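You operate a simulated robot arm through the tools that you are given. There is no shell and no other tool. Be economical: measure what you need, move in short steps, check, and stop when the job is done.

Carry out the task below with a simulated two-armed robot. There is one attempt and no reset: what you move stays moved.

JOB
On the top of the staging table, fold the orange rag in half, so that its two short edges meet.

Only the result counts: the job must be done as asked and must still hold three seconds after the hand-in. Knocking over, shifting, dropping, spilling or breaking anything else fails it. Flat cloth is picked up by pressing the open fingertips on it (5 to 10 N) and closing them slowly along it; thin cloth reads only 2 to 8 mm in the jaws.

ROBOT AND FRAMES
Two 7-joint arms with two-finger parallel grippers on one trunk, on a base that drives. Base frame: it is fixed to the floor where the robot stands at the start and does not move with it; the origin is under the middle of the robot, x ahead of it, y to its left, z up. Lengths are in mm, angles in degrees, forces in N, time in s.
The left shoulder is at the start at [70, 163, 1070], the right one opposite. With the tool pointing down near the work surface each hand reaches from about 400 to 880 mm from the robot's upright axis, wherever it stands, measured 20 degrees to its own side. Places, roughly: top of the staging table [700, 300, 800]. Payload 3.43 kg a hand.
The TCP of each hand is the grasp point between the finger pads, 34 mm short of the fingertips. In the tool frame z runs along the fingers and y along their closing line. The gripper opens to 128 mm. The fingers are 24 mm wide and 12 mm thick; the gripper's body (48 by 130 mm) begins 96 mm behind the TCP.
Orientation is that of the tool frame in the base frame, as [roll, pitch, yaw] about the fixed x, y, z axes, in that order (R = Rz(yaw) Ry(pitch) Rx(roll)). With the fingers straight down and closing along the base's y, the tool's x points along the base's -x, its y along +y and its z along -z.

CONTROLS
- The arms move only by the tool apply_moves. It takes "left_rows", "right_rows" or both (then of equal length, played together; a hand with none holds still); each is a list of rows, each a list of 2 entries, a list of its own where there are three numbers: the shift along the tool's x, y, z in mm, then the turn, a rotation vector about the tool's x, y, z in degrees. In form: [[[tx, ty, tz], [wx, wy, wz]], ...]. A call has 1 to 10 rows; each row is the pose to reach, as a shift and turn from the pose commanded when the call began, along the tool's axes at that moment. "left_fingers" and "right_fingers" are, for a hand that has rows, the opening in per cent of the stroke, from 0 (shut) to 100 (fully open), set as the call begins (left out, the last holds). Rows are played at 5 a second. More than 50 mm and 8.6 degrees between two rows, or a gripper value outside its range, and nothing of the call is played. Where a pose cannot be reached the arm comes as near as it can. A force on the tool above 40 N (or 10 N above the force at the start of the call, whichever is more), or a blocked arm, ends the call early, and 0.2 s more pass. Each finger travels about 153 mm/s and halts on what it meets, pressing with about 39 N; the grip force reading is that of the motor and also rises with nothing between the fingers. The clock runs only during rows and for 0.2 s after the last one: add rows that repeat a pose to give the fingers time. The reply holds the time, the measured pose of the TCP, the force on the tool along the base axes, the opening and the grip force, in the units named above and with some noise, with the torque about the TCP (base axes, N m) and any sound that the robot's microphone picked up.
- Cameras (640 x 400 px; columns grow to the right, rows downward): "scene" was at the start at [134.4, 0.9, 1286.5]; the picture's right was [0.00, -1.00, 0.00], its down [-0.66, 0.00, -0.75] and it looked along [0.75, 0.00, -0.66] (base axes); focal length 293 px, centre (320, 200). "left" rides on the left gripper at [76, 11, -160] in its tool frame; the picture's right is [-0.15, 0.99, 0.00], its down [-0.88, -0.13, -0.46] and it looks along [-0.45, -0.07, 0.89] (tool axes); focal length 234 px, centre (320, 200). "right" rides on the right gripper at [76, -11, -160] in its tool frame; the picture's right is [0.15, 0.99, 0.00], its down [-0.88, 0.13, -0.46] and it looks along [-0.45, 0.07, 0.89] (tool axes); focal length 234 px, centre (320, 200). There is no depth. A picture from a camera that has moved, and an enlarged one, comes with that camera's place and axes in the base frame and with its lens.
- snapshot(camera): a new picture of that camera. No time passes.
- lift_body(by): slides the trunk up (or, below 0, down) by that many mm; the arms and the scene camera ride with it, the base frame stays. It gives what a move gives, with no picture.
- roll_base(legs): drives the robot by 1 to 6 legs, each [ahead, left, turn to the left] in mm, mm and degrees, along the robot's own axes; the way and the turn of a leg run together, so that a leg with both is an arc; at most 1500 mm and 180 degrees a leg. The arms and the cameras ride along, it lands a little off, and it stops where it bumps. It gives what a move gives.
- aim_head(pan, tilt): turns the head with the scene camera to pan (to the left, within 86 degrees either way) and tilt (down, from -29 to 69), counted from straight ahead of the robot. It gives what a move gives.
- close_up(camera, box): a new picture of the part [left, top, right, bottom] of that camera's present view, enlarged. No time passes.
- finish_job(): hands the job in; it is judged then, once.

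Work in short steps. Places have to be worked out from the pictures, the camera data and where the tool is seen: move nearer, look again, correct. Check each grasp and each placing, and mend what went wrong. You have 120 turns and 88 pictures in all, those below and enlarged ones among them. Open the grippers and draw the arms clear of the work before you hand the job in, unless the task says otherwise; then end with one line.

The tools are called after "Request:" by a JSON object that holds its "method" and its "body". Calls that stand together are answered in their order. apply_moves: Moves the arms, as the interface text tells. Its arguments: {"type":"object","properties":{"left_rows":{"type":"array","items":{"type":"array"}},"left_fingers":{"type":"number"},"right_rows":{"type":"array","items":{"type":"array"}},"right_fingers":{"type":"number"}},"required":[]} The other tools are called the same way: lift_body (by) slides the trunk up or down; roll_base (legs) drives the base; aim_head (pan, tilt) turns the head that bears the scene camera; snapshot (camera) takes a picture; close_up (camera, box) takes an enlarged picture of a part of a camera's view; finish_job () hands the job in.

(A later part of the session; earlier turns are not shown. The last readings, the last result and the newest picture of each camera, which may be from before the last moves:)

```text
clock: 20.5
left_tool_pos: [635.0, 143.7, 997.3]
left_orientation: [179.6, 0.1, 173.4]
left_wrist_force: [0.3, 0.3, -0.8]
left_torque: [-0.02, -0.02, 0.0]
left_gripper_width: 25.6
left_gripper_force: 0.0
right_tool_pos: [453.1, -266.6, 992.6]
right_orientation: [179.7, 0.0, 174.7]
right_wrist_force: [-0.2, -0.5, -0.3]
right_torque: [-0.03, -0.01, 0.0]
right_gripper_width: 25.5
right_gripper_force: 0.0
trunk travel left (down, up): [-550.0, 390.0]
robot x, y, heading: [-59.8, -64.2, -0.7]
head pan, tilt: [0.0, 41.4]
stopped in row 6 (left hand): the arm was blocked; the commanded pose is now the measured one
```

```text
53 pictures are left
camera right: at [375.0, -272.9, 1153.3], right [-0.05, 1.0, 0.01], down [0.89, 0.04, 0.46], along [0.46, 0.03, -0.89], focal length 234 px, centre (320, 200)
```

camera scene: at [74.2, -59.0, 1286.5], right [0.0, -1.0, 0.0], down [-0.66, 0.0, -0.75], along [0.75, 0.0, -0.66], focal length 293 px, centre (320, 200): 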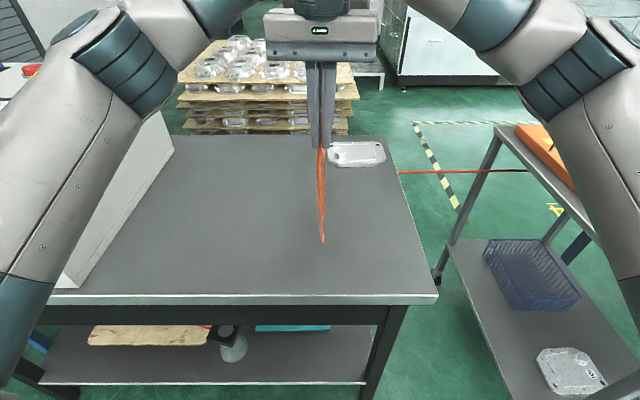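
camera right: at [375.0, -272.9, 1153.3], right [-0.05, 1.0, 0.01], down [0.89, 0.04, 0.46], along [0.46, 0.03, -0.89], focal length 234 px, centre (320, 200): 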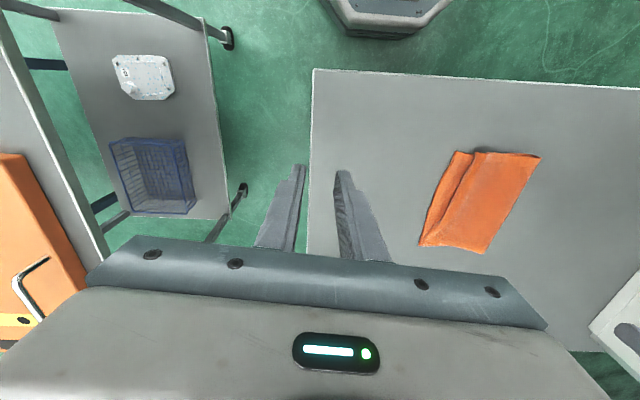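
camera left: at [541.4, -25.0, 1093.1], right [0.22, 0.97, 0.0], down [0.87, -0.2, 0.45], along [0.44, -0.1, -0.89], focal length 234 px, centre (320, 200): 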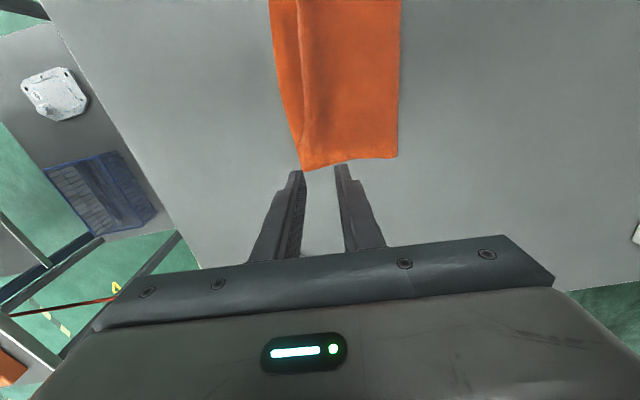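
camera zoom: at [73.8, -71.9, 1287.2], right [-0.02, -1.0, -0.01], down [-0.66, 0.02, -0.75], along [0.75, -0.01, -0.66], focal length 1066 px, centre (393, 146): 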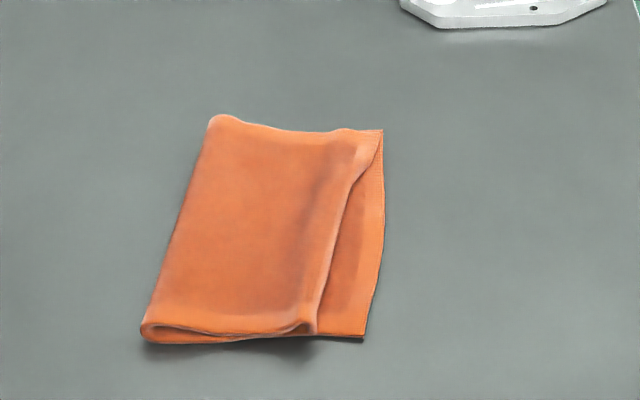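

The left arm was blocked in the last row, so I check what it touched.

Request:
{"method": "snapshot", "body": {"camera": "scene"}}

Request:
{"method": "snapshot", "body": {"camera": "left"}}

Request:
{"method": "close_up", "body": {"camera": "right", "box": [400, 130, 560, 270]}}

```text
52 pictures are left
camera scene: at [73.8, -71.9, 1287.2], right [-0.02, -1.0, -0.01], down [-0.66, 0.02, -0.75], along [0.75, -0.01, -0.66], focal length 293 px, centre (320, 200)
```

scene: 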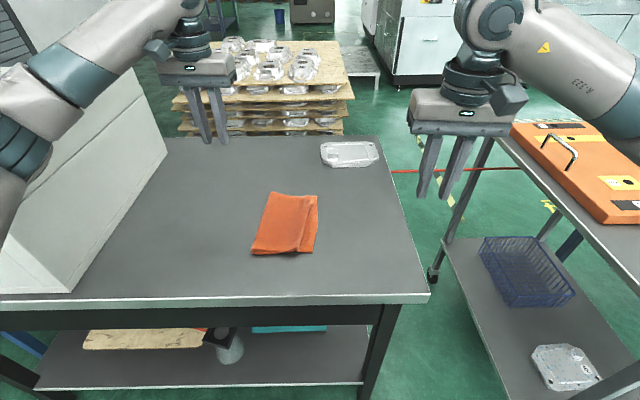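

```text
51 pictures are left
camera left: at [560.5, 162.9, 1156.7], right [0.26, 0.97, 0.01], down [0.86, -0.23, 0.46], along [0.44, -0.11, -0.89], focal length 234 px, centre (320, 200)
```

left: 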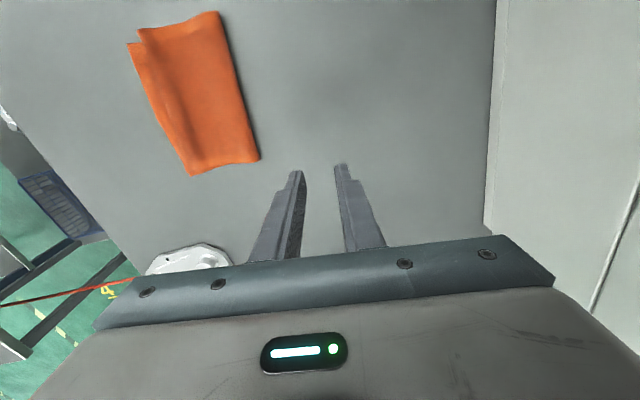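

```text
2.86 times, centred on (480, 200) of right
camera zoom: at [375.0, -272.9, 1153.3], right [-0.05, 1.0, 0.01], down [0.89, 0.04, 0.46], along [0.46, 0.03, -0.89], focal length 669 px, centre (-137, 200)
```

zoom: 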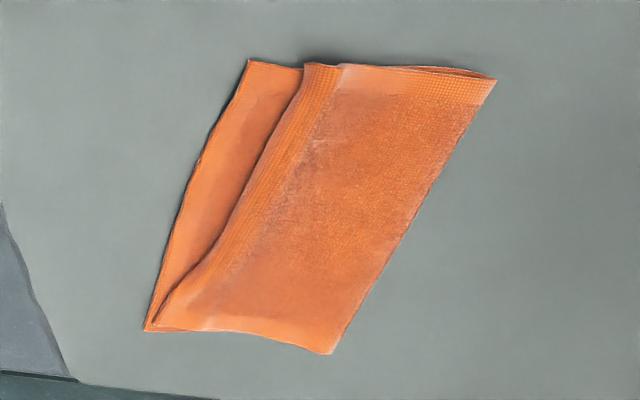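

The left elbow touched the fixed control box; nothing moved, and only the robot rocked slightly. The fold is good at the far end, but the near upper corner is about 28 mm short of the lower one (y≈-28 against -59). I back the left arm off the box and bring the right hand over the near upper corner to draw it across.

Request:
{"method": "apply_moves", "body": {"left_rows": [[[0, -10, 0], [0, 0, 0]], [[0, -20, -5], [0, 0, 0]], [[0, -30, -10], [0, 0, 0]], [[0, -40, -10], [0, 0, 0]], [[0, -40, -10], [0, 0, 0]], [[0, -40, -10], [0, 0, 0]], [[0, -40, -10], [0, 0, 0]], [[0, -40, -10], [0, 0, 0]], [[0, -40, -10], [0, 0, 0]]], "right_rows": [[[0, 35, 0], [0, 0, 0]], [[0, 70, 0], [0, 0, 0]], [[0, 105, 10], [0, 0, 0]], [[0, 140, 25], [0, 0, 0]], [[0, 175, 45], [0, 0, 0]], [[0, 210, 65], [0, 0, 0]], [[-1, 235, 85], [0, 0, 0]], [[-2, 253, 100], [0, 0, 0]], [[-2, 253, 100], [0, 0, 0]]], "right_fingers": 15}}

Request:
{"method": "snapshot", "body": {"camera": "right"}}

Request:
{"method": "snapshot", "body": {"camera": "scene"}}

```text
clock: 22.5
left_tool_pos: [632.0, 118.3, 1003.5]
left_orientation: [179.9, -0.1, 174.2]
left_wrist_force: [1.1, 0.4, -0.6]
left_torque: [0.01, -0.01, -0.02]
left_gripper_width: 25.6
left_gripper_force: 0.1
right_tool_pos: [476.6, -7.9, 894.7]
right_orientation: [-180.0, 0.0, 174.9]
right_wrist_force: [0.4, -0.9, 0.4]
right_torque: [0.0, 0.0, -0.02]
right_gripper_width: 19.3
right_gripper_force: 0.1
trunk travel left (down, up): [-550.0, 390.0]
robot x, y, heading: [-60.0, -63.3, -0.6]
head pan, tilt: [0.0, 41.4]
```

```text
49 pictures are left
camera right: at [400.6, -13.1, 1055.2], right [-0.06, 1.0, 0.0], down [0.89, 0.05, 0.46], along [0.45, 0.03, -0.89], focal length 234 px, centre (320, 200)
```

right: 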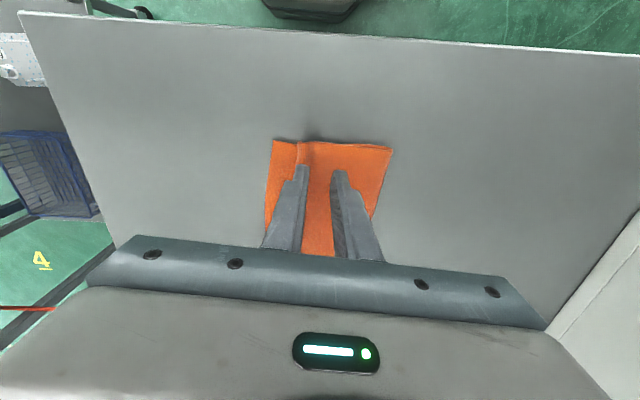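

```text
48 pictures are left
camera scene: at [75.2, -62.4, 1286.5], right [-0.01, -1.0, 0.0], down [-0.66, 0.01, -0.75], along [0.75, -0.01, -0.66], focal length 293 px, centre (320, 200)
```

scene: 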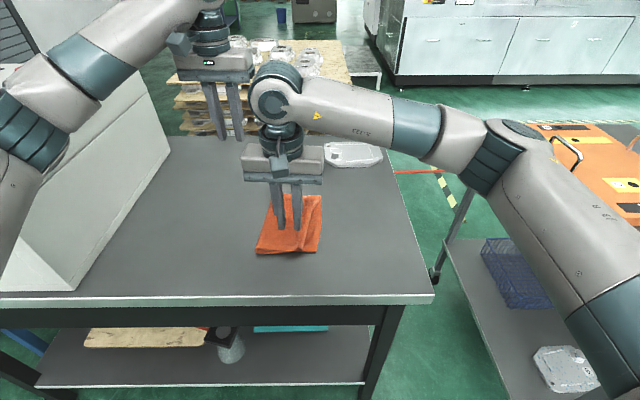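

I take an enlarged look to measure the upper and lower near edges from directly above.

Request:
{"method": "close_up", "body": {"camera": "right", "box": [250, 120, 410, 270]}}

```text
2.67 times, centred on (330, 195) of right
camera zoom: at [400.6, -13.1, 1055.2], right [-0.06, 1.0, 0.0], down [0.89, 0.05, 0.46], along [0.45, 0.03, -0.89], focal length 624 px, centre (293, 213)
```

zoom: 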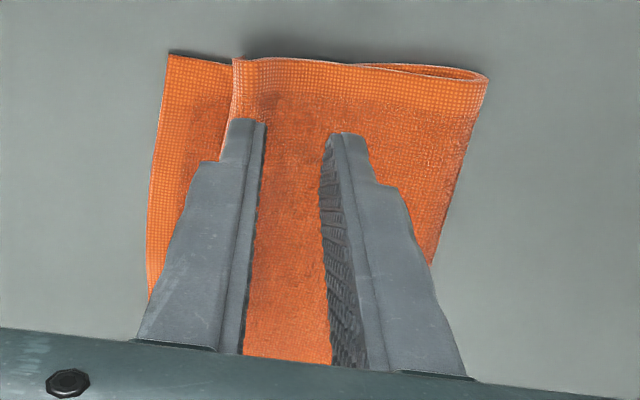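

Near corners: upper y≈-33, lower y≈-59. I shift the right hand 12 mm to the right and lower it to just above the upper layer.

Request:
{"method": "apply_moves", "body": {"right_rows": [[[0, -12, 20], [0, 0, 0]], [[0, -12, 38], [0, 0, 0]], [[0, -12, 47], [0, 0, 0]], [[0, -12, 51], [0, 0, 0]], [[0, -12, 51], [0, 0, 0]]]}}

Request:
{"method": "close_up", "body": {"camera": "right", "box": [250, 120, 410, 270]}}

```text
clock: 23.7
left_tool_pos: [631.2, 119.2, 1003.9]
left_orientation: [-180.0, 0.0, 174.2]
left_wrist_force: [0.3, 0.2, 0.9]
left_torque: [-0.02, -0.02, 0.04]
left_gripper_width: 25.6
left_gripper_force: 0.1
right_tool_pos: [477.7, -17.6, 842.4]
right_orientation: [179.9, 0.0, 175.0]
right_wrist_force: [0.8, -0.4, 3.7]
right_torque: [-0.01, -0.06, 0.02]
right_gripper_width: 19.3
right_gripper_force: 0.3
trunk travel left (down, up): [-550.0, 390.0]
robot x, y, heading: [-55.4, -63.5, -0.7]
head pan, tilt: [0.0, 41.4]
```

```text
2.67 times, centred on (330, 195) of right
camera zoom: at [400.7, -22.6, 1002.9], right [-0.06, 1.0, 0.0], down [0.89, 0.05, 0.46], along [0.46, 0.03, -0.89], focal length 624 px, centre (293, 213)
```

zoom: 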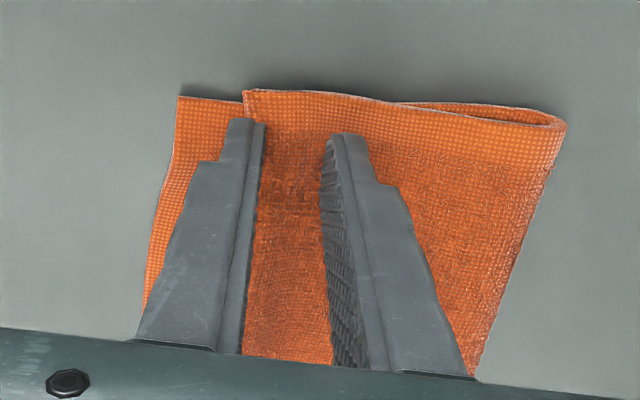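

The fingers touch at 3.7 N, with the outer finger straddling the upper edge. I press slightly more and close in stages.

Request:
{"method": "apply_moves", "body": {"right_rows": [[[0, 0, 0.7], [0, 0, 0]]], "right_fingers": 11}}

Request:
{"method": "apply_moves", "body": {"right_rows": [[[0, 0, 0], [0, 0, 0]]], "right_fingers": 7}}

Request:
{"method": "apply_moves", "body": {"right_rows": [[[0, 0, 0], [0, 0, 0]]], "right_fingers": 4}}

Request:
{"method": "apply_moves", "body": {"right_rows": [[[0, 0, 0], [0, 0, 0]], [[0, 0, 0], [0, 0, 0]]], "right_fingers": 0}}

Request:
{"method": "close_up", "body": {"camera": "right", "box": [250, 120, 410, 270]}}

```text
clock: 24.1
left_tool_pos: [631.0, 118.4, 1002.3]
left_orientation: [-179.9, 0.0, 174.2]
left_wrist_force: [1.0, 0.2, 0.2]
left_torque: [0.01, 0.04, 0.03]
left_gripper_width: 25.8
left_gripper_force: 0.0
right_tool_pos: [476.8, -18.5, 842.0]
right_orientation: [180.0, 0.0, 175.0]
right_wrist_force: [0.0, 0.1, 5.5]
right_torque: [-0.03, -0.04, -0.01]
right_gripper_width: 14.0
right_gripper_force: 0.1
trunk travel left (down, up): [-550.0, 390.0]
robot x, y, heading: [-55.2, -65.1, -0.8]
head pan, tilt: [0.0, 41.4]
```

```text
clock: 24.5
left_tool_pos: [631.3, 118.8, 1003.8]
left_orientation: [-179.9, -0.1, 174.1]
left_wrist_force: [-1.0, 0.0, -0.1]
left_torque: [-0.02, 0.01, 0.01]
left_gripper_width: 25.6
left_gripper_force: 0.1
right_tool_pos: [476.8, -17.3, 842.5]
right_orientation: [179.9, 0.0, 175.0]
right_wrist_force: [0.4, 0.2, 5.2]
right_torque: [-0.01, 0.01, 0.01]
right_gripper_width: 10.0
right_gripper_force: 0.3
trunk travel left (down, up): [-550.0, 390.0]
robot x, y, heading: [-58.6, -58.5, -0.7]
head pan, tilt: [0.0, 41.4]
```

```text
clock: 24.9
left_tool_pos: [630.6, 118.2, 1004.1]
left_orientation: [180.0, 0.0, 174.2]
left_wrist_force: [-0.6, 0.1, 0.5]
left_torque: [-0.04, 0.0, -0.02]
left_gripper_width: 25.5
left_gripper_force: 0.1
right_tool_pos: [476.4, -17.3, 842.0]
right_orientation: [-180.0, 0.1, 175.0]
right_wrist_force: [-0.1, 0.3, 5.7]
right_torque: [0.0, 0.02, -0.01]
right_gripper_width: 5.8
right_gripper_force: 24.6
trunk travel left (down, up): [-550.0, 390.0]
robot x, y, heading: [-61.0, -62.8, -0.7]
head pan, tilt: [0.0, 41.4]
```

```text
clock: 25.5
left_tool_pos: [632.8, 119.0, 1003.8]
left_orientation: [-180.0, 0.0, 174.2]
left_wrist_force: [-0.6, 0.2, -0.5]
left_torque: [0.0, -0.02, 0.03]
left_gripper_width: 25.5
left_gripper_force: 0.0
right_tool_pos: [476.7, -17.3, 841.9]
right_orientation: [180.0, 0.0, 175.0]
right_wrist_force: [-0.4, -0.5, 6.4]
right_torque: [-0.02, 0.0, 0.03]
right_gripper_width: 5.2
right_gripper_force: 39.7
trunk travel left (down, up): [-550.0, 390.0]
robot x, y, heading: [-55.8, -63.2, -0.6]
head pan, tilt: [0.0, 41.4]
```

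```text
2.67 times, centred on (330, 195) of right
camera zoom: at [400.3, -22.4, 1002.4], right [-0.06, 1.0, 0.0], down [0.89, 0.05, 0.46], along [0.46, 0.03, -0.89], focal length 624 px, centre (293, 213)
```

zoom: 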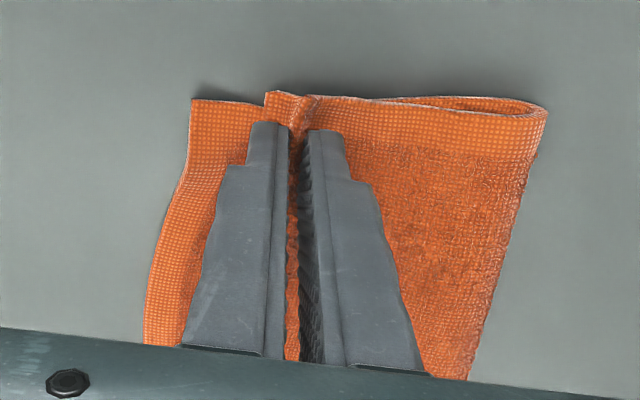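

The hand is gripping at 5.2 mm. I lift 12 mm to see whether only the upper layer came.

Request:
{"method": "apply_moves", "body": {"right_rows": [[[0, 0, -6], [0, 0, 0]], [[0, 0, -12], [0, 0, 0]], [[0, 0, -12], [0, 0, 0]]]}}

Request:
{"method": "close_up", "body": {"camera": "scene", "box": [230, 170, 350, 270]}}

Request:
{"method": "close_up", "body": {"camera": "right", "box": [250, 120, 410, 270]}}

```text
clock: 26.3
left_tool_pos: [632.2, 120.2, 1003.3]
left_orientation: [-179.9, 0.0, 174.3]
left_wrist_force: [0.7, -0.5, -0.4]
left_torque: [0.01, 0.01, 0.01]
left_gripper_width: 25.3
left_gripper_force: 0.1
right_tool_pos: [478.5, -18.5, 853.3]
right_orientation: [179.9, 0.0, 175.0]
right_wrist_force: [0.8, -0.8, 0.0]
right_torque: [-0.02, 0.02, -0.02]
right_gripper_width: 4.6
right_gripper_force: 38.9
trunk travel left (down, up): [-550.0, 390.0]
robot x, y, heading: [-55.8, -57.3, -0.7]
head pan, tilt: [0.0, 41.4]
```

```text
4.00 times, centred on (290, 220) of scene
camera zoom: at [75.6, -61.9, 1286.4], right [-0.01, -1.0, 0.0], down [-0.66, 0.01, -0.75], along [0.75, -0.01, -0.66], focal length 1173 px, centre (440, 120)
```

zoom: 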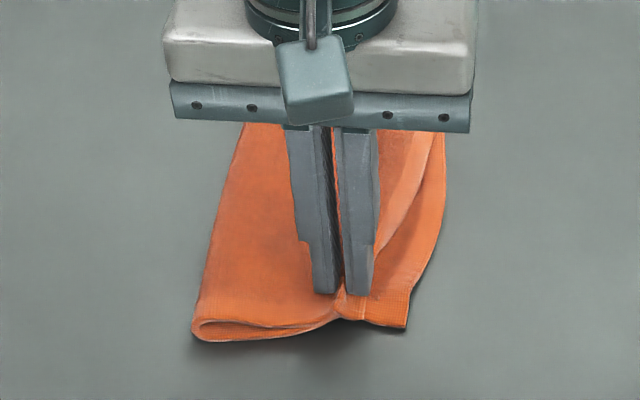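

```text
2.67 times, centred on (330, 195) of right
camera zoom: at [401.3, -22.2, 1014.4], right [-0.06, 1.0, 0.0], down [0.89, 0.05, 0.46], along [0.45, 0.03, -0.89], focal length 624 px, centre (293, 213)
```

zoom: 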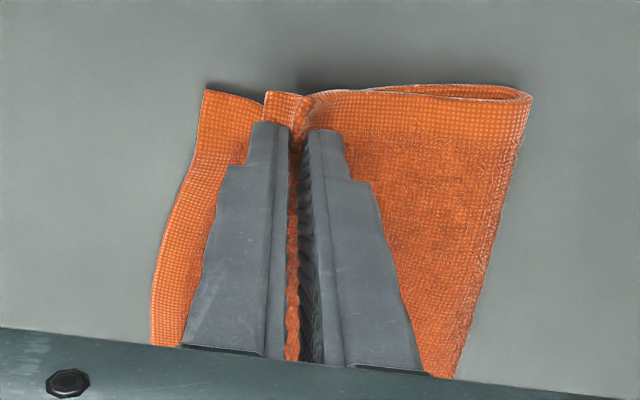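

The lower layer seems to have come up a little too. I lift a bit further to see whether it drops free.

Request:
{"method": "apply_moves", "body": {"right_rows": [[[0, 0, -12], [0, 0, 0]], [[0, 0, -25], [0, 0, 0]], [[0, 0, -35], [0, 0, 0]], [[0, 0, -35], [0, 0, 0]]]}}

Request:
{"method": "close_up", "body": {"camera": "scene", "box": [230, 170, 350, 270]}}

Request:
{"method": "close_up", "body": {"camera": "right", "box": [250, 120, 410, 270]}}

```text
clock: 27.3
left_tool_pos: [630.5, 118.2, 1002.6]
left_orientation: [179.9, 0.0, 174.1]
left_wrist_force: [0.2, -0.2, 0.0]
left_torque: [0.0, -0.03, 0.02]
left_gripper_width: 25.5
left_gripper_force: 0.0
right_tool_pos: [478.5, -17.4, 888.8]
right_orientation: [-180.0, 0.0, 175.0]
right_wrist_force: [0.2, -1.0, -0.1]
right_torque: [-0.02, 0.04, 0.01]
right_gripper_width: 4.8
right_gripper_force: 39.0
trunk travel left (down, up): [-550.0, 390.0]
robot x, y, heading: [-57.7, -59.2, -0.5]
head pan, tilt: [0.0, 41.4]
```

```text
4.00 times, centred on (290, 220) of scene
camera zoom: at [75.5, -61.9, 1286.4], right [-0.01, -1.0, 0.0], down [-0.66, 0.01, -0.75], along [0.75, -0.01, -0.66], focal length 1173 px, centre (440, 120)
```

zoom: 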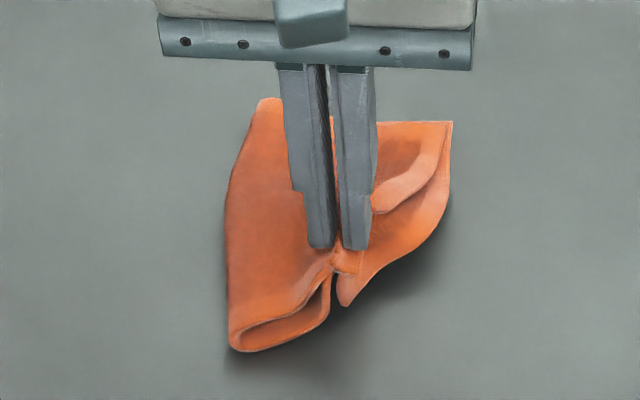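

```text
2.67 times, centred on (330, 195) of right
camera zoom: at [401.2, -22.3, 1049.0], right [-0.06, 1.0, 0.0], down [0.89, 0.05, 0.45], along [0.45, 0.03, -0.89], focal length 624 px, centre (293, 213)
```

zoom: 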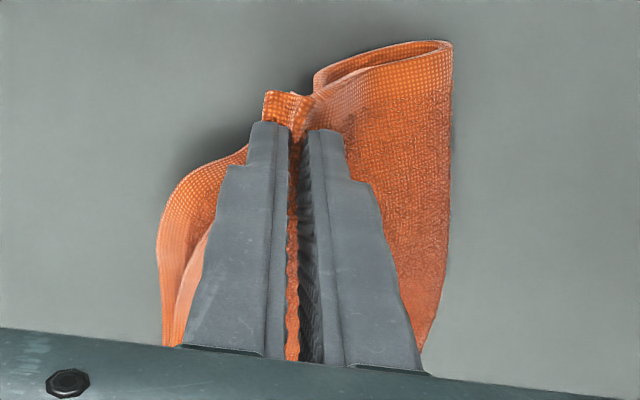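

Both layers are pinched, because the outer finger straddled the edge and rubbed the lower layer. I set it back down where it was and release.

Request:
{"method": "apply_moves", "body": {"right_rows": [[[0, 0, 12], [0, 0, 0]], [[0, 0, 24], [0, 0, 0]], [[0, 0, 35], [0, 0, 0]], [[0, 0, 42], [0, 0, 0]], [[0, 0, 45], [0, 0, 0]], [[0, 0, 45], [0, 0, 0]]]}}

Request:
{"method": "apply_moves", "body": {"right_rows": [[[0, 0, 0], [0, 0, 0]], [[0, 0, 0], [0, 0, 0]]], "right_fingers": 6}}

Request:
{"method": "apply_moves", "body": {"right_rows": [[[0, 0, 0], [0, 0, 0]], [[0, 0, 0], [0, 0, 0]]], "right_fingers": 15}}

Request:
{"method": "apply_moves", "body": {"right_rows": [[[0, 0, -15], [0, 0, 0]], [[0, 0, -40], [0, 0, 0]], [[0, 0, -70], [0, 0, 0]], [[0, 0, -70], [0, 0, 0]]]}}

Request:
{"method": "snapshot", "body": {"camera": "right"}}

Request:
{"method": "close_up", "body": {"camera": "scene", "box": [230, 170, 350, 270]}}

```text
clock: 28.7
left_tool_pos: [630.3, 118.3, 1005.6]
left_orientation: [179.9, 0.1, 174.1]
left_wrist_force: [0.1, 0.4, 0.6]
left_torque: [0.02, 0.03, 0.0]
left_gripper_width: 25.5
left_gripper_force: 0.0
right_tool_pos: [475.8, -16.6, 842.9]
right_orientation: [179.9, 0.1, 174.9]
right_wrist_force: [0.2, -2.2, 14.4]
right_torque: [-0.07, 0.02, -0.02]
right_gripper_width: 4.7
right_gripper_force: 38.7
trunk travel left (down, up): [-550.0, 390.0]
robot x, y, heading: [-59.1, -61.5, -0.8]
head pan, tilt: [0.0, 41.4]
```

```text
clock: 29.3
left_tool_pos: [631.2, 118.9, 1002.9]
left_orientation: [180.0, 0.0, 174.2]
left_wrist_force: [0.0, -0.3, -0.3]
left_torque: [0.02, -0.01, 0.0]
left_gripper_width: 25.7
left_gripper_force: 0.0
right_tool_pos: [476.6, -17.7, 842.7]
right_orientation: [-180.0, 0.0, 174.9]
right_wrist_force: [-0.4, -0.1, 8.0]
right_torque: [0.05, 0.01, 0.0]
right_gripper_width: 6.9
right_gripper_force: 9.9
trunk travel left (down, up): [-550.0, 390.0]
robot x, y, heading: [-60.4, -61.1, -0.7]
head pan, tilt: [0.0, 41.4]
```

```text
clock: 29.9
left_tool_pos: [630.7, 118.5, 1004.1]
left_orientation: [180.0, 0.0, 174.2]
left_wrist_force: [-0.3, 0.3, 0.1]
left_torque: [0.0, 0.0, 0.04]
left_gripper_width: 25.7
left_gripper_force: 0.1
right_tool_pos: [475.9, -16.9, 843.3]
right_orientation: [-180.0, 0.1, 175.0]
right_wrist_force: [0.1, 0.9, 5.4]
right_torque: [0.03, 0.07, 0.01]
right_gripper_width: 17.7
right_gripper_force: 0.0
trunk travel left (down, up): [-550.0, 390.0]
robot x, y, heading: [-59.8, -63.4, -0.5]
head pan, tilt: [0.0, 41.4]
```

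```text
clock: 30.9
left_tool_pos: [631.3, 119.4, 1004.6]
left_orientation: [-180.0, 0.0, 174.3]
left_wrist_force: [0.7, 0.5, 0.7]
left_torque: [-0.02, 0.02, 0.02]
left_gripper_width: 25.4
left_gripper_force: 0.1
right_tool_pos: [479.2, -17.2, 913.2]
right_orientation: [-180.0, -0.1, 175.0]
right_wrist_force: [-0.3, -0.4, 0.4]
right_torque: [0.01, 0.01, -0.01]
right_gripper_width: 19.3
right_gripper_force: 0.0
trunk travel left (down, up): [-550.0, 390.0]
robot x, y, heading: [-59.1, -60.5, -0.7]
head pan, tilt: [0.0, 41.4]
```

```text
40 pictures are left
camera right: at [402.3, -22.8, 1073.8], right [-0.06, 1.0, 0.0], down [0.89, 0.05, 0.45], along [0.45, 0.03, -0.89], focal length 234 px, centre (320, 200)
```

right: 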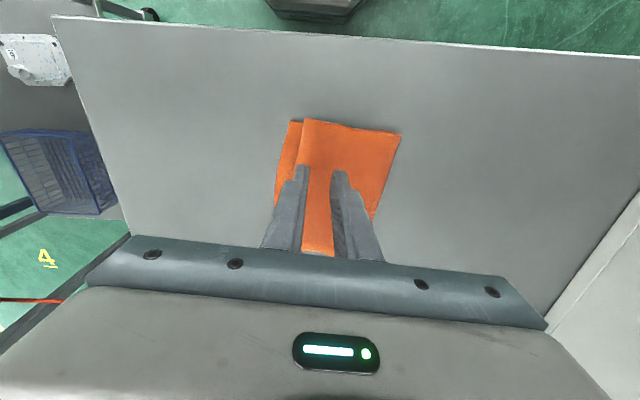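

```text
4.00 times, centred on (290, 220) of scene
camera zoom: at [75.7, -62.0, 1286.4], right [-0.01, -1.0, 0.0], down [-0.66, 0.01, -0.75], along [0.75, -0.01, -0.66], focal length 1173 px, centre (440, 120)
```

zoom: 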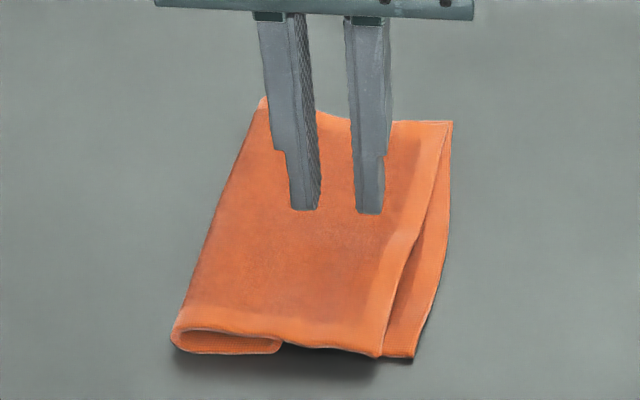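

Setting it down cut the near gap to about 16 mm (upper y≈-38, lower y≈-54). This time I put both fingers wholly on the upper layer, with a smaller opening and a light press.

Request:
{"method": "apply_moves", "body": {"right_rows": [[[20, -3, 25], [0, 0, 0]], [[20, -3, 48], [0, 0, 0]], [[20, -3, 62], [0, 0, 0]], [[20, -3, 67], [0, 0, 0]], [[20, -3, 67], [0, 0, 0]]], "right_fingers": 12}}

Request:
{"method": "close_up", "body": {"camera": "right", "box": [250, 120, 410, 270]}}

```text
clock: 32.1
left_tool_pos: [631.4, 118.4, 1003.8]
left_orientation: [-180.0, 0.0, 174.2]
left_wrist_force: [-0.9, -0.6, -0.2]
left_torque: [-0.01, -0.02, -0.03]
left_gripper_width: 25.4
left_gripper_force: 0.0
right_tool_pos: [457.2, -17.9, 845.6]
right_orientation: [-180.0, 0.1, 175.0]
right_wrist_force: [-0.4, 0.4, 0.3]
right_torque: [-0.02, 0.02, -0.04]
right_gripper_width: 15.2
right_gripper_force: 0.1
trunk travel left (down, up): [-550.0, 390.0]
robot x, y, heading: [-59.8, -62.7, -0.6]
head pan, tilt: [0.0, 41.4]
```

```text
2.67 times, centred on (330, 195) of right
camera zoom: at [381.0, -22.9, 1006.8], right [-0.06, 1.0, 0.0], down [0.89, 0.05, 0.46], along [0.45, 0.03, -0.89], focal length 624 px, centre (293, 213)
```

zoom: 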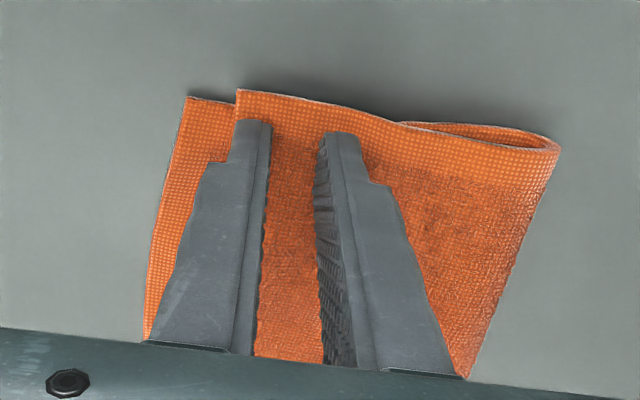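

The outer finger sits just inside the upper edge and is not yet touching. I lower slightly for a light press.

Request:
{"method": "apply_moves", "body": {"right_rows": [[[0, 2, 0], [0, 0, 0]], [[0, 2, 2], [0, 0, 0]], [[0, 2, 2.5], [0, 0, 0]]]}}

```text
clock: 32.9
left_tool_pos: [630.5, 118.4, 1003.9]
left_orientation: [-180.0, 0.0, 174.2]
left_wrist_force: [0.2, -0.3, 0.7]
left_torque: [0.01, -0.03, -0.01]
left_gripper_width: 25.5
left_gripper_force: 0.1
right_tool_pos: [457.5, -16.9, 843.7]
right_orientation: [-180.0, 0.0, 174.9]
right_wrist_force: [0.6, 0.6, 1.2]
right_torque: [-0.01, -0.05, 0.0]
right_gripper_width: 15.4
right_gripper_force: 0.1
trunk travel left (down, up): [-550.0, 390.0]
robot x, y, heading: [-58.9, -62.0, -0.5]
head pan, tilt: [0.0, 41.4]
```

Request:
{"method": "apply_moves", "body": {"right_rows": [[[0, 0, 1], [0, 0, 0]], [[0, 0, 1], [0, 0, 0]]], "right_fingers": 8}}

Request:
{"method": "apply_moves", "body": {"right_rows": [[[0, 0, 0], [0, 0, 0]]], "right_fingers": 4}}

Request:
{"method": "apply_moves", "body": {"right_rows": [[[0, 0, 0], [0, 0, 0]], [[0, 0, 0], [0, 0, 0]]], "right_fingers": 0}}

Request:
{"method": "apply_moves", "body": {"right_rows": [[[0, 0, -5], [0, 0, 0]], [[0, 0, -10], [0, 0, 0]], [[0, 0, -14], [0, 0, 0]], [[0, 0, -14], [0, 0, 0]]]}}

Request:
{"method": "close_up", "body": {"camera": "right", "box": [250, 120, 410, 270]}}

Request:
{"method": "close_up", "body": {"camera": "scene", "box": [230, 170, 350, 270]}}

```text
clock: 33.5
left_tool_pos: [631.3, 119.4, 1002.6]
left_orientation: [180.0, 0.0, 174.2]
left_wrist_force: [-0.3, 0.7, -0.6]
left_torque: [-0.02, 0.02, 0.01]
left_gripper_width: 25.5
left_gripper_force: 0.1
right_tool_pos: [457.8, -16.9, 844.3]
right_orientation: [179.9, 0.0, 175.0]
right_wrist_force: [-0.8, -0.7, 0.5]
right_torque: [0.0, 0.0, -0.02]
right_gripper_width: 10.2
right_gripper_force: 0.1
trunk travel left (down, up): [-550.0, 390.0]
robot x, y, heading: [-59.3, -59.8, -0.6]
head pan, tilt: [0.0, 41.4]
```

```text
clock: 33.9
left_tool_pos: [630.7, 118.0, 1003.7]
left_orientation: [-180.0, -0.1, 174.2]
left_wrist_force: [-0.4, -0.2, 0.5]
left_torque: [-0.03, 0.0, -0.02]
left_gripper_width: 25.4
left_gripper_force: 0.1
right_tool_pos: [457.2, -17.1, 843.7]
right_orientation: [-179.9, 0.0, 175.0]
right_wrist_force: [-0.4, -0.3, 0.3]
right_torque: [-0.01, 0.01, -0.01]
right_gripper_width: 4.9
right_gripper_force: 0.0
trunk travel left (down, up): [-550.0, 390.0]
robot x, y, heading: [-59.3, -59.8, -0.6]
head pan, tilt: [0.0, 41.4]
```

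```text
clock: 34.5
left_tool_pos: [630.5, 119.8, 1003.1]
left_orientation: [179.9, 0.0, 174.2]
left_wrist_force: [-0.2, -0.9, -0.4]
left_torque: [-0.01, 0.0, 0.0]
left_gripper_width: 25.7
left_gripper_force: 0.1
right_tool_pos: [457.2, -15.9, 842.2]
right_orientation: [-179.9, 0.1, 175.0]
right_wrist_force: [-0.5, 0.8, 0.9]
right_torque: [-0.01, 0.01, 0.01]
right_gripper_width: 0.0
right_gripper_force: 33.3
trunk travel left (down, up): [-550.0, 390.0]
robot x, y, heading: [-54.4, -62.5, -0.4]
head pan, tilt: [0.0, 41.4]
```

```text
clock: 35.5
left_tool_pos: [631.9, 118.5, 1003.8]
left_orientation: [179.9, 0.0, 174.3]
left_wrist_force: [-0.5, 0.9, 0.1]
left_torque: [-0.01, 0.02, -0.05]
left_gripper_width: 25.6
left_gripper_force: 0.0
right_tool_pos: [457.3, -15.8, 857.2]
right_orientation: [-180.0, 0.1, 175.0]
right_wrist_force: [-0.5, -0.2, -0.3]
right_torque: [-0.03, 0.0, -0.03]
right_gripper_width: 0.1
right_gripper_force: 32.9
trunk travel left (down, up): [-550.0, 390.0]
robot x, y, heading: [-56.9, -60.5, -0.6]
head pan, tilt: [0.0, 41.4]
```

```text
2.67 times, centred on (330, 195) of right
camera zoom: at [381.3, -21.1, 1017.6], right [-0.06, 1.0, 0.0], down [0.89, 0.05, 0.46], along [0.45, 0.03, -0.89], focal length 624 px, centre (293, 213)
```

zoom: 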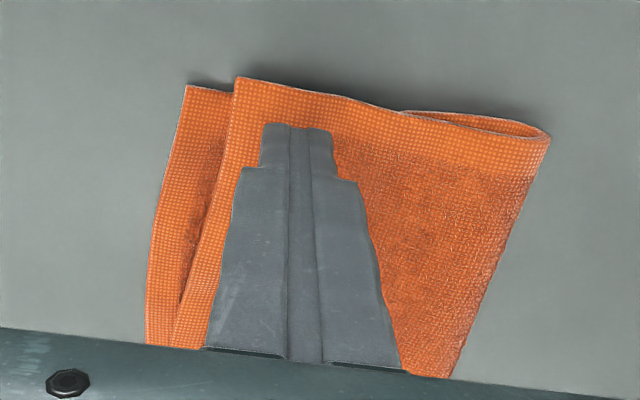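

```text
4.00 times, centred on (290, 220) of scene
camera zoom: at [75.4, -61.9, 1286.5], right [-0.01, -1.0, 0.0], down [-0.66, 0.01, -0.75], along [0.75, -0.01, -0.66], focal length 1173 px, centre (440, 120)
```

zoom: 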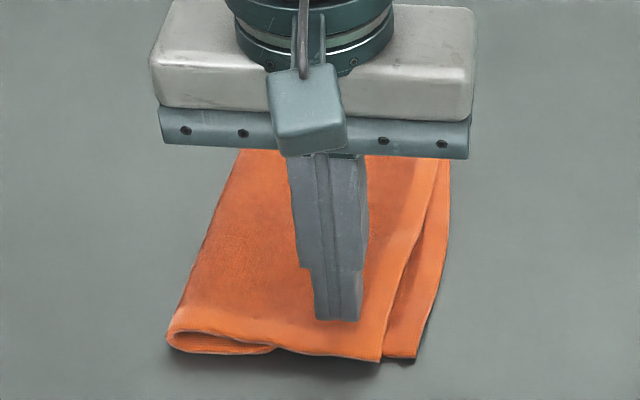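

The press was too light and the fingers closed on nothing. With them closed, I try pressing on the upper hem at about 4 N and sliding it right a few mm, to see whether the upper layer slides over the lower.

Request:
{"method": "apply_moves", "body": {"right_rows": [[[0, -5, 8], [0, 0, 0]], [[0, -5, 14], [0, 0, 0]], [[0, -5, 16], [0, 0, 0]], [[0, -5, 16.5], [0, 0, 0]]]}}

Request:
{"method": "apply_moves", "body": {"right_rows": [[[0, -4, 0.3], [0, 0, 0]], [[0, -8, 0.3], [0, 0, 0]], [[0, -12, 0.3], [0, 0, 0]], [[0, -12, 0.3], [0, 0, 0]]]}}

Request:
{"method": "close_up", "body": {"camera": "right", "box": [250, 120, 410, 270]}}

```text
clock: 36.5
left_tool_pos: [629.9, 119.5, 1004.5]
left_orientation: [180.0, 0.0, 174.2]
left_wrist_force: [1.0, -0.5, 0.1]
left_torque: [0.01, 0.02, 0.0]
left_gripper_width: 25.6
left_gripper_force: 0.1
right_tool_pos: [457.1, -21.9, 839.6]
right_orientation: [-179.9, 0.0, 175.0]
right_wrist_force: [-0.8, -1.0, 5.4]
right_torque: [-0.02, 0.0, 0.02]
right_gripper_width: 0.3
right_gripper_force: 32.7
trunk travel left (down, up): [-550.0, 390.0]
robot x, y, heading: [-61.5, -62.7, -0.4]
head pan, tilt: [0.0, 41.4]
```

```text
clock: 37.5
left_tool_pos: [630.5, 118.8, 1003.3]
left_orientation: [179.9, 0.0, 174.2]
left_wrist_force: [0.3, 0.4, -0.7]
left_torque: [0.01, -0.02, 0.01]
left_gripper_width: 25.6
left_gripper_force: 0.1
right_tool_pos: [456.6, -34.0, 840.0]
right_orientation: [-180.0, 0.0, 175.0]
right_wrist_force: [0.7, 2.8, 8.6]
right_torque: [0.08, -0.04, 0.02]
right_gripper_width: 0.0
right_gripper_force: 33.0
trunk travel left (down, up): [-550.0, 390.0]
robot x, y, heading: [-58.9, -59.5, -0.5]
head pan, tilt: [0.0, 41.4]
```

```text
2.67 times, centred on (330, 195) of right
camera zoom: at [379.9, -38.4, 1000.4], right [-0.06, 1.0, 0.0], down [0.89, 0.05, 0.46], along [0.46, 0.03, -0.89], focal length 624 px, centre (293, 213)
```

zoom: 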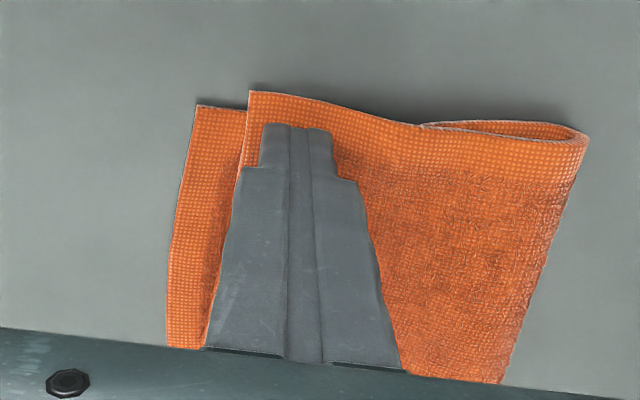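

Both layers slid together, so the gap is still about 17 mm. I go back to pinching with both fingers on the upper layer, but pressed to about 4 N.

Request:
{"method": "apply_moves", "body": {"right_rows": [[[0, 0, -10], [0, 0, 0]], [[0, 4, -10], [0, 0, 0]], [[0, 4, -10], [0, 0, 0]]], "right_fingers": 12}}

Request:
{"method": "apply_moves", "body": {"right_rows": [[[0, 0, 6], [0, 0, 0]], [[0, 0, 8.5], [0, 0, 0]], [[0, 0, 9.5], [0, 0, 0]], [[0, 0, 9.5], [0, 0, 0]]]}}

Request:
{"method": "close_up", "body": {"camera": "right", "box": [250, 120, 410, 270]}}

```text
clock: 38.3
left_tool_pos: [631.0, 118.9, 1004.0]
left_orientation: [180.0, 0.0, 174.3]
left_wrist_force: [0.0, -0.3, -0.4]
left_torque: [0.0, 0.04, -0.01]
left_gripper_width: 25.6
left_gripper_force: 0.0
right_tool_pos: [456.2, -29.8, 847.5]
right_orientation: [180.0, 0.0, 175.0]
right_wrist_force: [0.4, -1.4, 0.0]
right_torque: [-0.01, -0.03, -0.01]
right_gripper_width: 15.2
right_gripper_force: 0.1
trunk travel left (down, up): [-550.0, 390.0]
robot x, y, heading: [-56.7, -62.6, -0.6]
head pan, tilt: [0.0, 41.4]
```

```text
clock: 39.3
left_tool_pos: [631.1, 117.7, 1004.1]
left_orientation: [180.0, 0.0, 174.2]
left_wrist_force: [-0.6, 0.1, -0.1]
left_torque: [-0.01, -0.02, -0.01]
left_gripper_width: 25.7
left_gripper_force: 0.1
right_tool_pos: [455.7, -30.1, 839.8]
right_orientation: [180.0, 0.0, 174.9]
right_wrist_force: [1.9, 0.8, 7.3]
right_torque: [0.02, -0.11, -0.04]
right_gripper_width: 15.0
right_gripper_force: 0.0
trunk travel left (down, up): [-550.0, 390.0]
robot x, y, heading: [-58.1, -62.5, -0.6]
head pan, tilt: [0.0, 41.4]
```

```text
2.67 times, centred on (330, 195) of right
camera zoom: at [379.5, -34.4, 1000.7], right [-0.06, 1.0, 0.0], down [0.89, 0.05, 0.46], along [0.46, 0.03, -0.89], focal length 624 px, centre (293, 213)
```

zoom: 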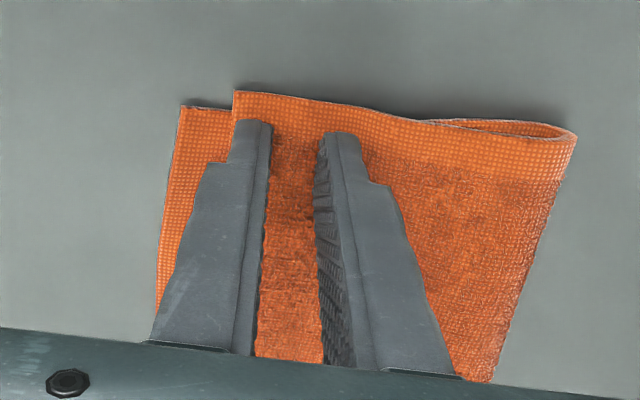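

Both fingers are on the upper layer, but at 7 N. I ease off about 1 mm and close in stages.

Request:
{"method": "apply_moves", "body": {"right_rows": [[[0, 0, -0.9], [0, 0, 0]], [[0, 0, -0.9], [0, 0, 0]]], "right_fingers": 9}}

Request:
{"method": "apply_moves", "body": {"right_rows": [[[0, 0, 0], [0, 0, 0]]], "right_fingers": 6}}

Request:
{"method": "apply_moves", "body": {"right_rows": [[[0, 0, 0], [0, 0, 0]]], "right_fingers": 3}}

Request:
{"method": "apply_moves", "body": {"right_rows": [[[0, 0, 0], [0, 0, 0]], [[0, 0, 0], [0, 0, 0]]], "right_fingers": 0}}

Request:
{"method": "apply_moves", "body": {"right_rows": [[[0, 0, -6], [0, 0, 0]], [[0, 0, -12], [0, 0, 0]], [[0, 0, -20], [0, 0, 0]], [[0, 0, -20], [0, 0, 0]]]}}

Request:
{"method": "close_up", "body": {"camera": "right", "box": [250, 120, 410, 270]}}

Request:
{"method": "close_up", "body": {"camera": "scene", "box": [230, 170, 350, 270]}}

```text
clock: 39.9
left_tool_pos: [631.4, 119.1, 1004.3]
left_orientation: [-180.0, 0.0, 174.1]
left_wrist_force: [1.1, 0.0, 0.0]
left_torque: [0.01, -0.02, 0.01]
left_gripper_width: 25.5
left_gripper_force: 0.1
right_tool_pos: [455.4, -30.4, 841.5]
right_orientation: [180.0, 0.1, 175.0]
right_wrist_force: [-1.1, 0.0, 4.0]
right_torque: [0.01, 0.03, 0.01]
right_gripper_width: 9.7
right_gripper_force: 0.1
trunk travel left (down, up): [-550.0, 390.0]
robot x, y, heading: [-61.5, -63.2, -0.5]
head pan, tilt: [0.0, 41.4]
```

```text
clock: 40.3
left_tool_pos: [630.7, 118.4, 1003.9]
left_orientation: [180.0, 0.1, 174.3]
left_wrist_force: [-0.5, 0.5, 0.3]
left_torque: [-0.01, 0.0, -0.03]
left_gripper_width: 25.7
left_gripper_force: 0.0
right_tool_pos: [455.8, -30.8, 841.1]
right_orientation: [-180.0, 0.0, 175.1]
right_wrist_force: [-0.9, 0.1, 4.9]
right_torque: [-0.02, 0.04, -0.02]
right_gripper_width: 5.7
right_gripper_force: 0.0
trunk travel left (down, up): [-550.0, 390.0]
robot x, y, heading: [-59.9, -61.0, -0.4]
head pan, tilt: [0.0, 41.4]
```

```text
clock: 40.7
left_tool_pos: [631.6, 118.7, 1003.7]
left_orientation: [-179.9, 0.0, 174.3]
left_wrist_force: [-0.2, 0.1, 0.8]
left_torque: [0.02, 0.0, 0.01]
left_gripper_width: 25.9
left_gripper_force: 0.0
right_tool_pos: [455.5, -29.6, 840.9]
right_orientation: [180.0, 0.0, 175.0]
right_wrist_force: [-0.1, 0.2, 3.2]
right_torque: [0.0, 0.0, 0.0]
right_gripper_width: 2.2
right_gripper_force: 0.0
trunk travel left (down, up): [-550.0, 390.0]
robot x, y, heading: [-60.3, -62.5, -0.8]
head pan, tilt: [0.0, 41.4]
```

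```text
clock: 41.3
left_tool_pos: [631.2, 118.2, 1003.8]
left_orientation: [-180.0, 0.0, 174.2]
left_wrist_force: [0.2, -0.3, -0.1]
left_torque: [-0.01, -0.01, 0.02]
left_gripper_width: 25.7
left_gripper_force: 0.0
right_tool_pos: [456.5, -30.2, 841.3]
right_orientation: [-180.0, 0.0, 174.9]
right_wrist_force: [-0.3, 0.6, 3.3]
right_torque: [-0.01, 0.01, -0.04]
right_gripper_width: 0.0
right_gripper_force: 32.8
trunk travel left (down, up): [-550.0, 390.0]
robot x, y, heading: [-58.1, -64.1, -0.9]
head pan, tilt: [0.0, 41.4]
```

```text
clock: 42.3
left_tool_pos: [631.3, 118.3, 1003.3]
left_orientation: [180.0, 0.0, 174.2]
left_wrist_force: [-0.2, 0.4, -0.1]
left_torque: [-0.02, -0.02, 0.02]
left_gripper_width: 25.1
left_gripper_force: 0.1
right_tool_pos: [456.2, -30.4, 860.5]
right_orientation: [-180.0, 0.0, 175.0]
right_wrist_force: [0.0, 0.7, 0.5]
right_torque: [0.0, 0.03, -0.02]
right_gripper_width: 0.0
right_gripper_force: 33.0
trunk travel left (down, up): [-550.0, 390.0]
robot x, y, heading: [-56.5, -56.8, -0.7]
head pan, tilt: [0.0, 41.4]
```

```text
2.67 times, centred on (330, 195) of right
camera zoom: at [379.8, -34.3, 1020.9], right [-0.06, 1.0, 0.0], down [0.89, 0.05, 0.46], along [0.45, 0.03, -0.89], focal length 624 px, centre (293, 213)
```

zoom: 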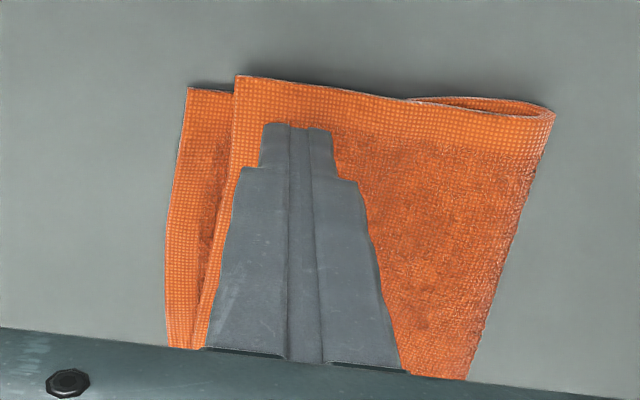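

```text
4.00 times, centred on (290, 220) of scene
camera zoom: at [75.5, -61.9, 1286.5], right [-0.01, -1.0, 0.0], down [-0.66, 0.01, -0.75], along [0.75, -0.01, -0.66], focal length 1173 px, centre (440, 120)
```

zoom: 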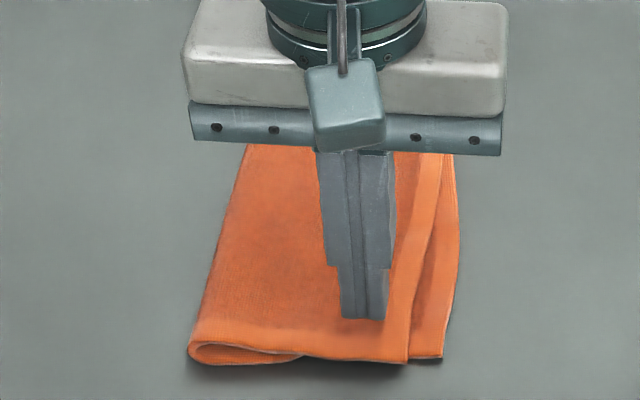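

It slipped again: the span was too short to buckle the cloth. I retry with the 25 mm opening and about 7 N that worked at first, with both fingers still inside the upper edge.

Request:
{"method": "apply_moves", "body": {"right_rows": [[[0, 4, 0], [0, 0, 0]], [[0, 4, 0], [0, 0, 0]], [[0, 4, 12], [0, 0, 0]], [[0, 4, 17], [0, 0, 0]], [[0, 4, 19], [0, 0, 0]], [[0, 4, 20], [0, 0, 0]], [[0, 4, 20], [0, 0, 0]]], "right_fingers": 20}}

Request:
{"method": "close_up", "body": {"camera": "right", "box": [250, 120, 410, 270]}}

```text
clock: 43.9
left_tool_pos: [631.7, 118.3, 1002.9]
left_orientation: [180.0, 0.0, 174.2]
left_wrist_force: [-0.2, -0.1, -0.7]
left_torque: [-0.01, 0.02, 0.0]
left_gripper_width: 25.6
left_gripper_force: 0.1
right_tool_pos: [456.8, -26.0, 841.6]
right_orientation: [180.0, 0.0, 175.0]
right_wrist_force: [-0.5, 0.8, 3.5]
right_torque: [-0.01, 0.05, -0.01]
right_gripper_width: 25.6
right_gripper_force: 0.2
trunk travel left (down, up): [-550.0, 390.0]
robot x, y, heading: [-59.3, -61.8, -0.5]
head pan, tilt: [0.0, 41.4]
```

```text
2.67 times, centred on (330, 195) of right
camera zoom: at [379.7, -30.3, 1001.9], right [-0.06, 1.0, 0.0], down [0.89, 0.05, 0.46], along [0.45, 0.03, -0.89], focal length 624 px, centre (293, 213)
```

zoom: 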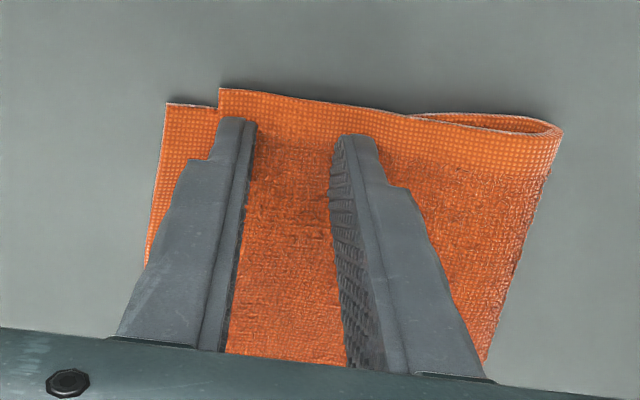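

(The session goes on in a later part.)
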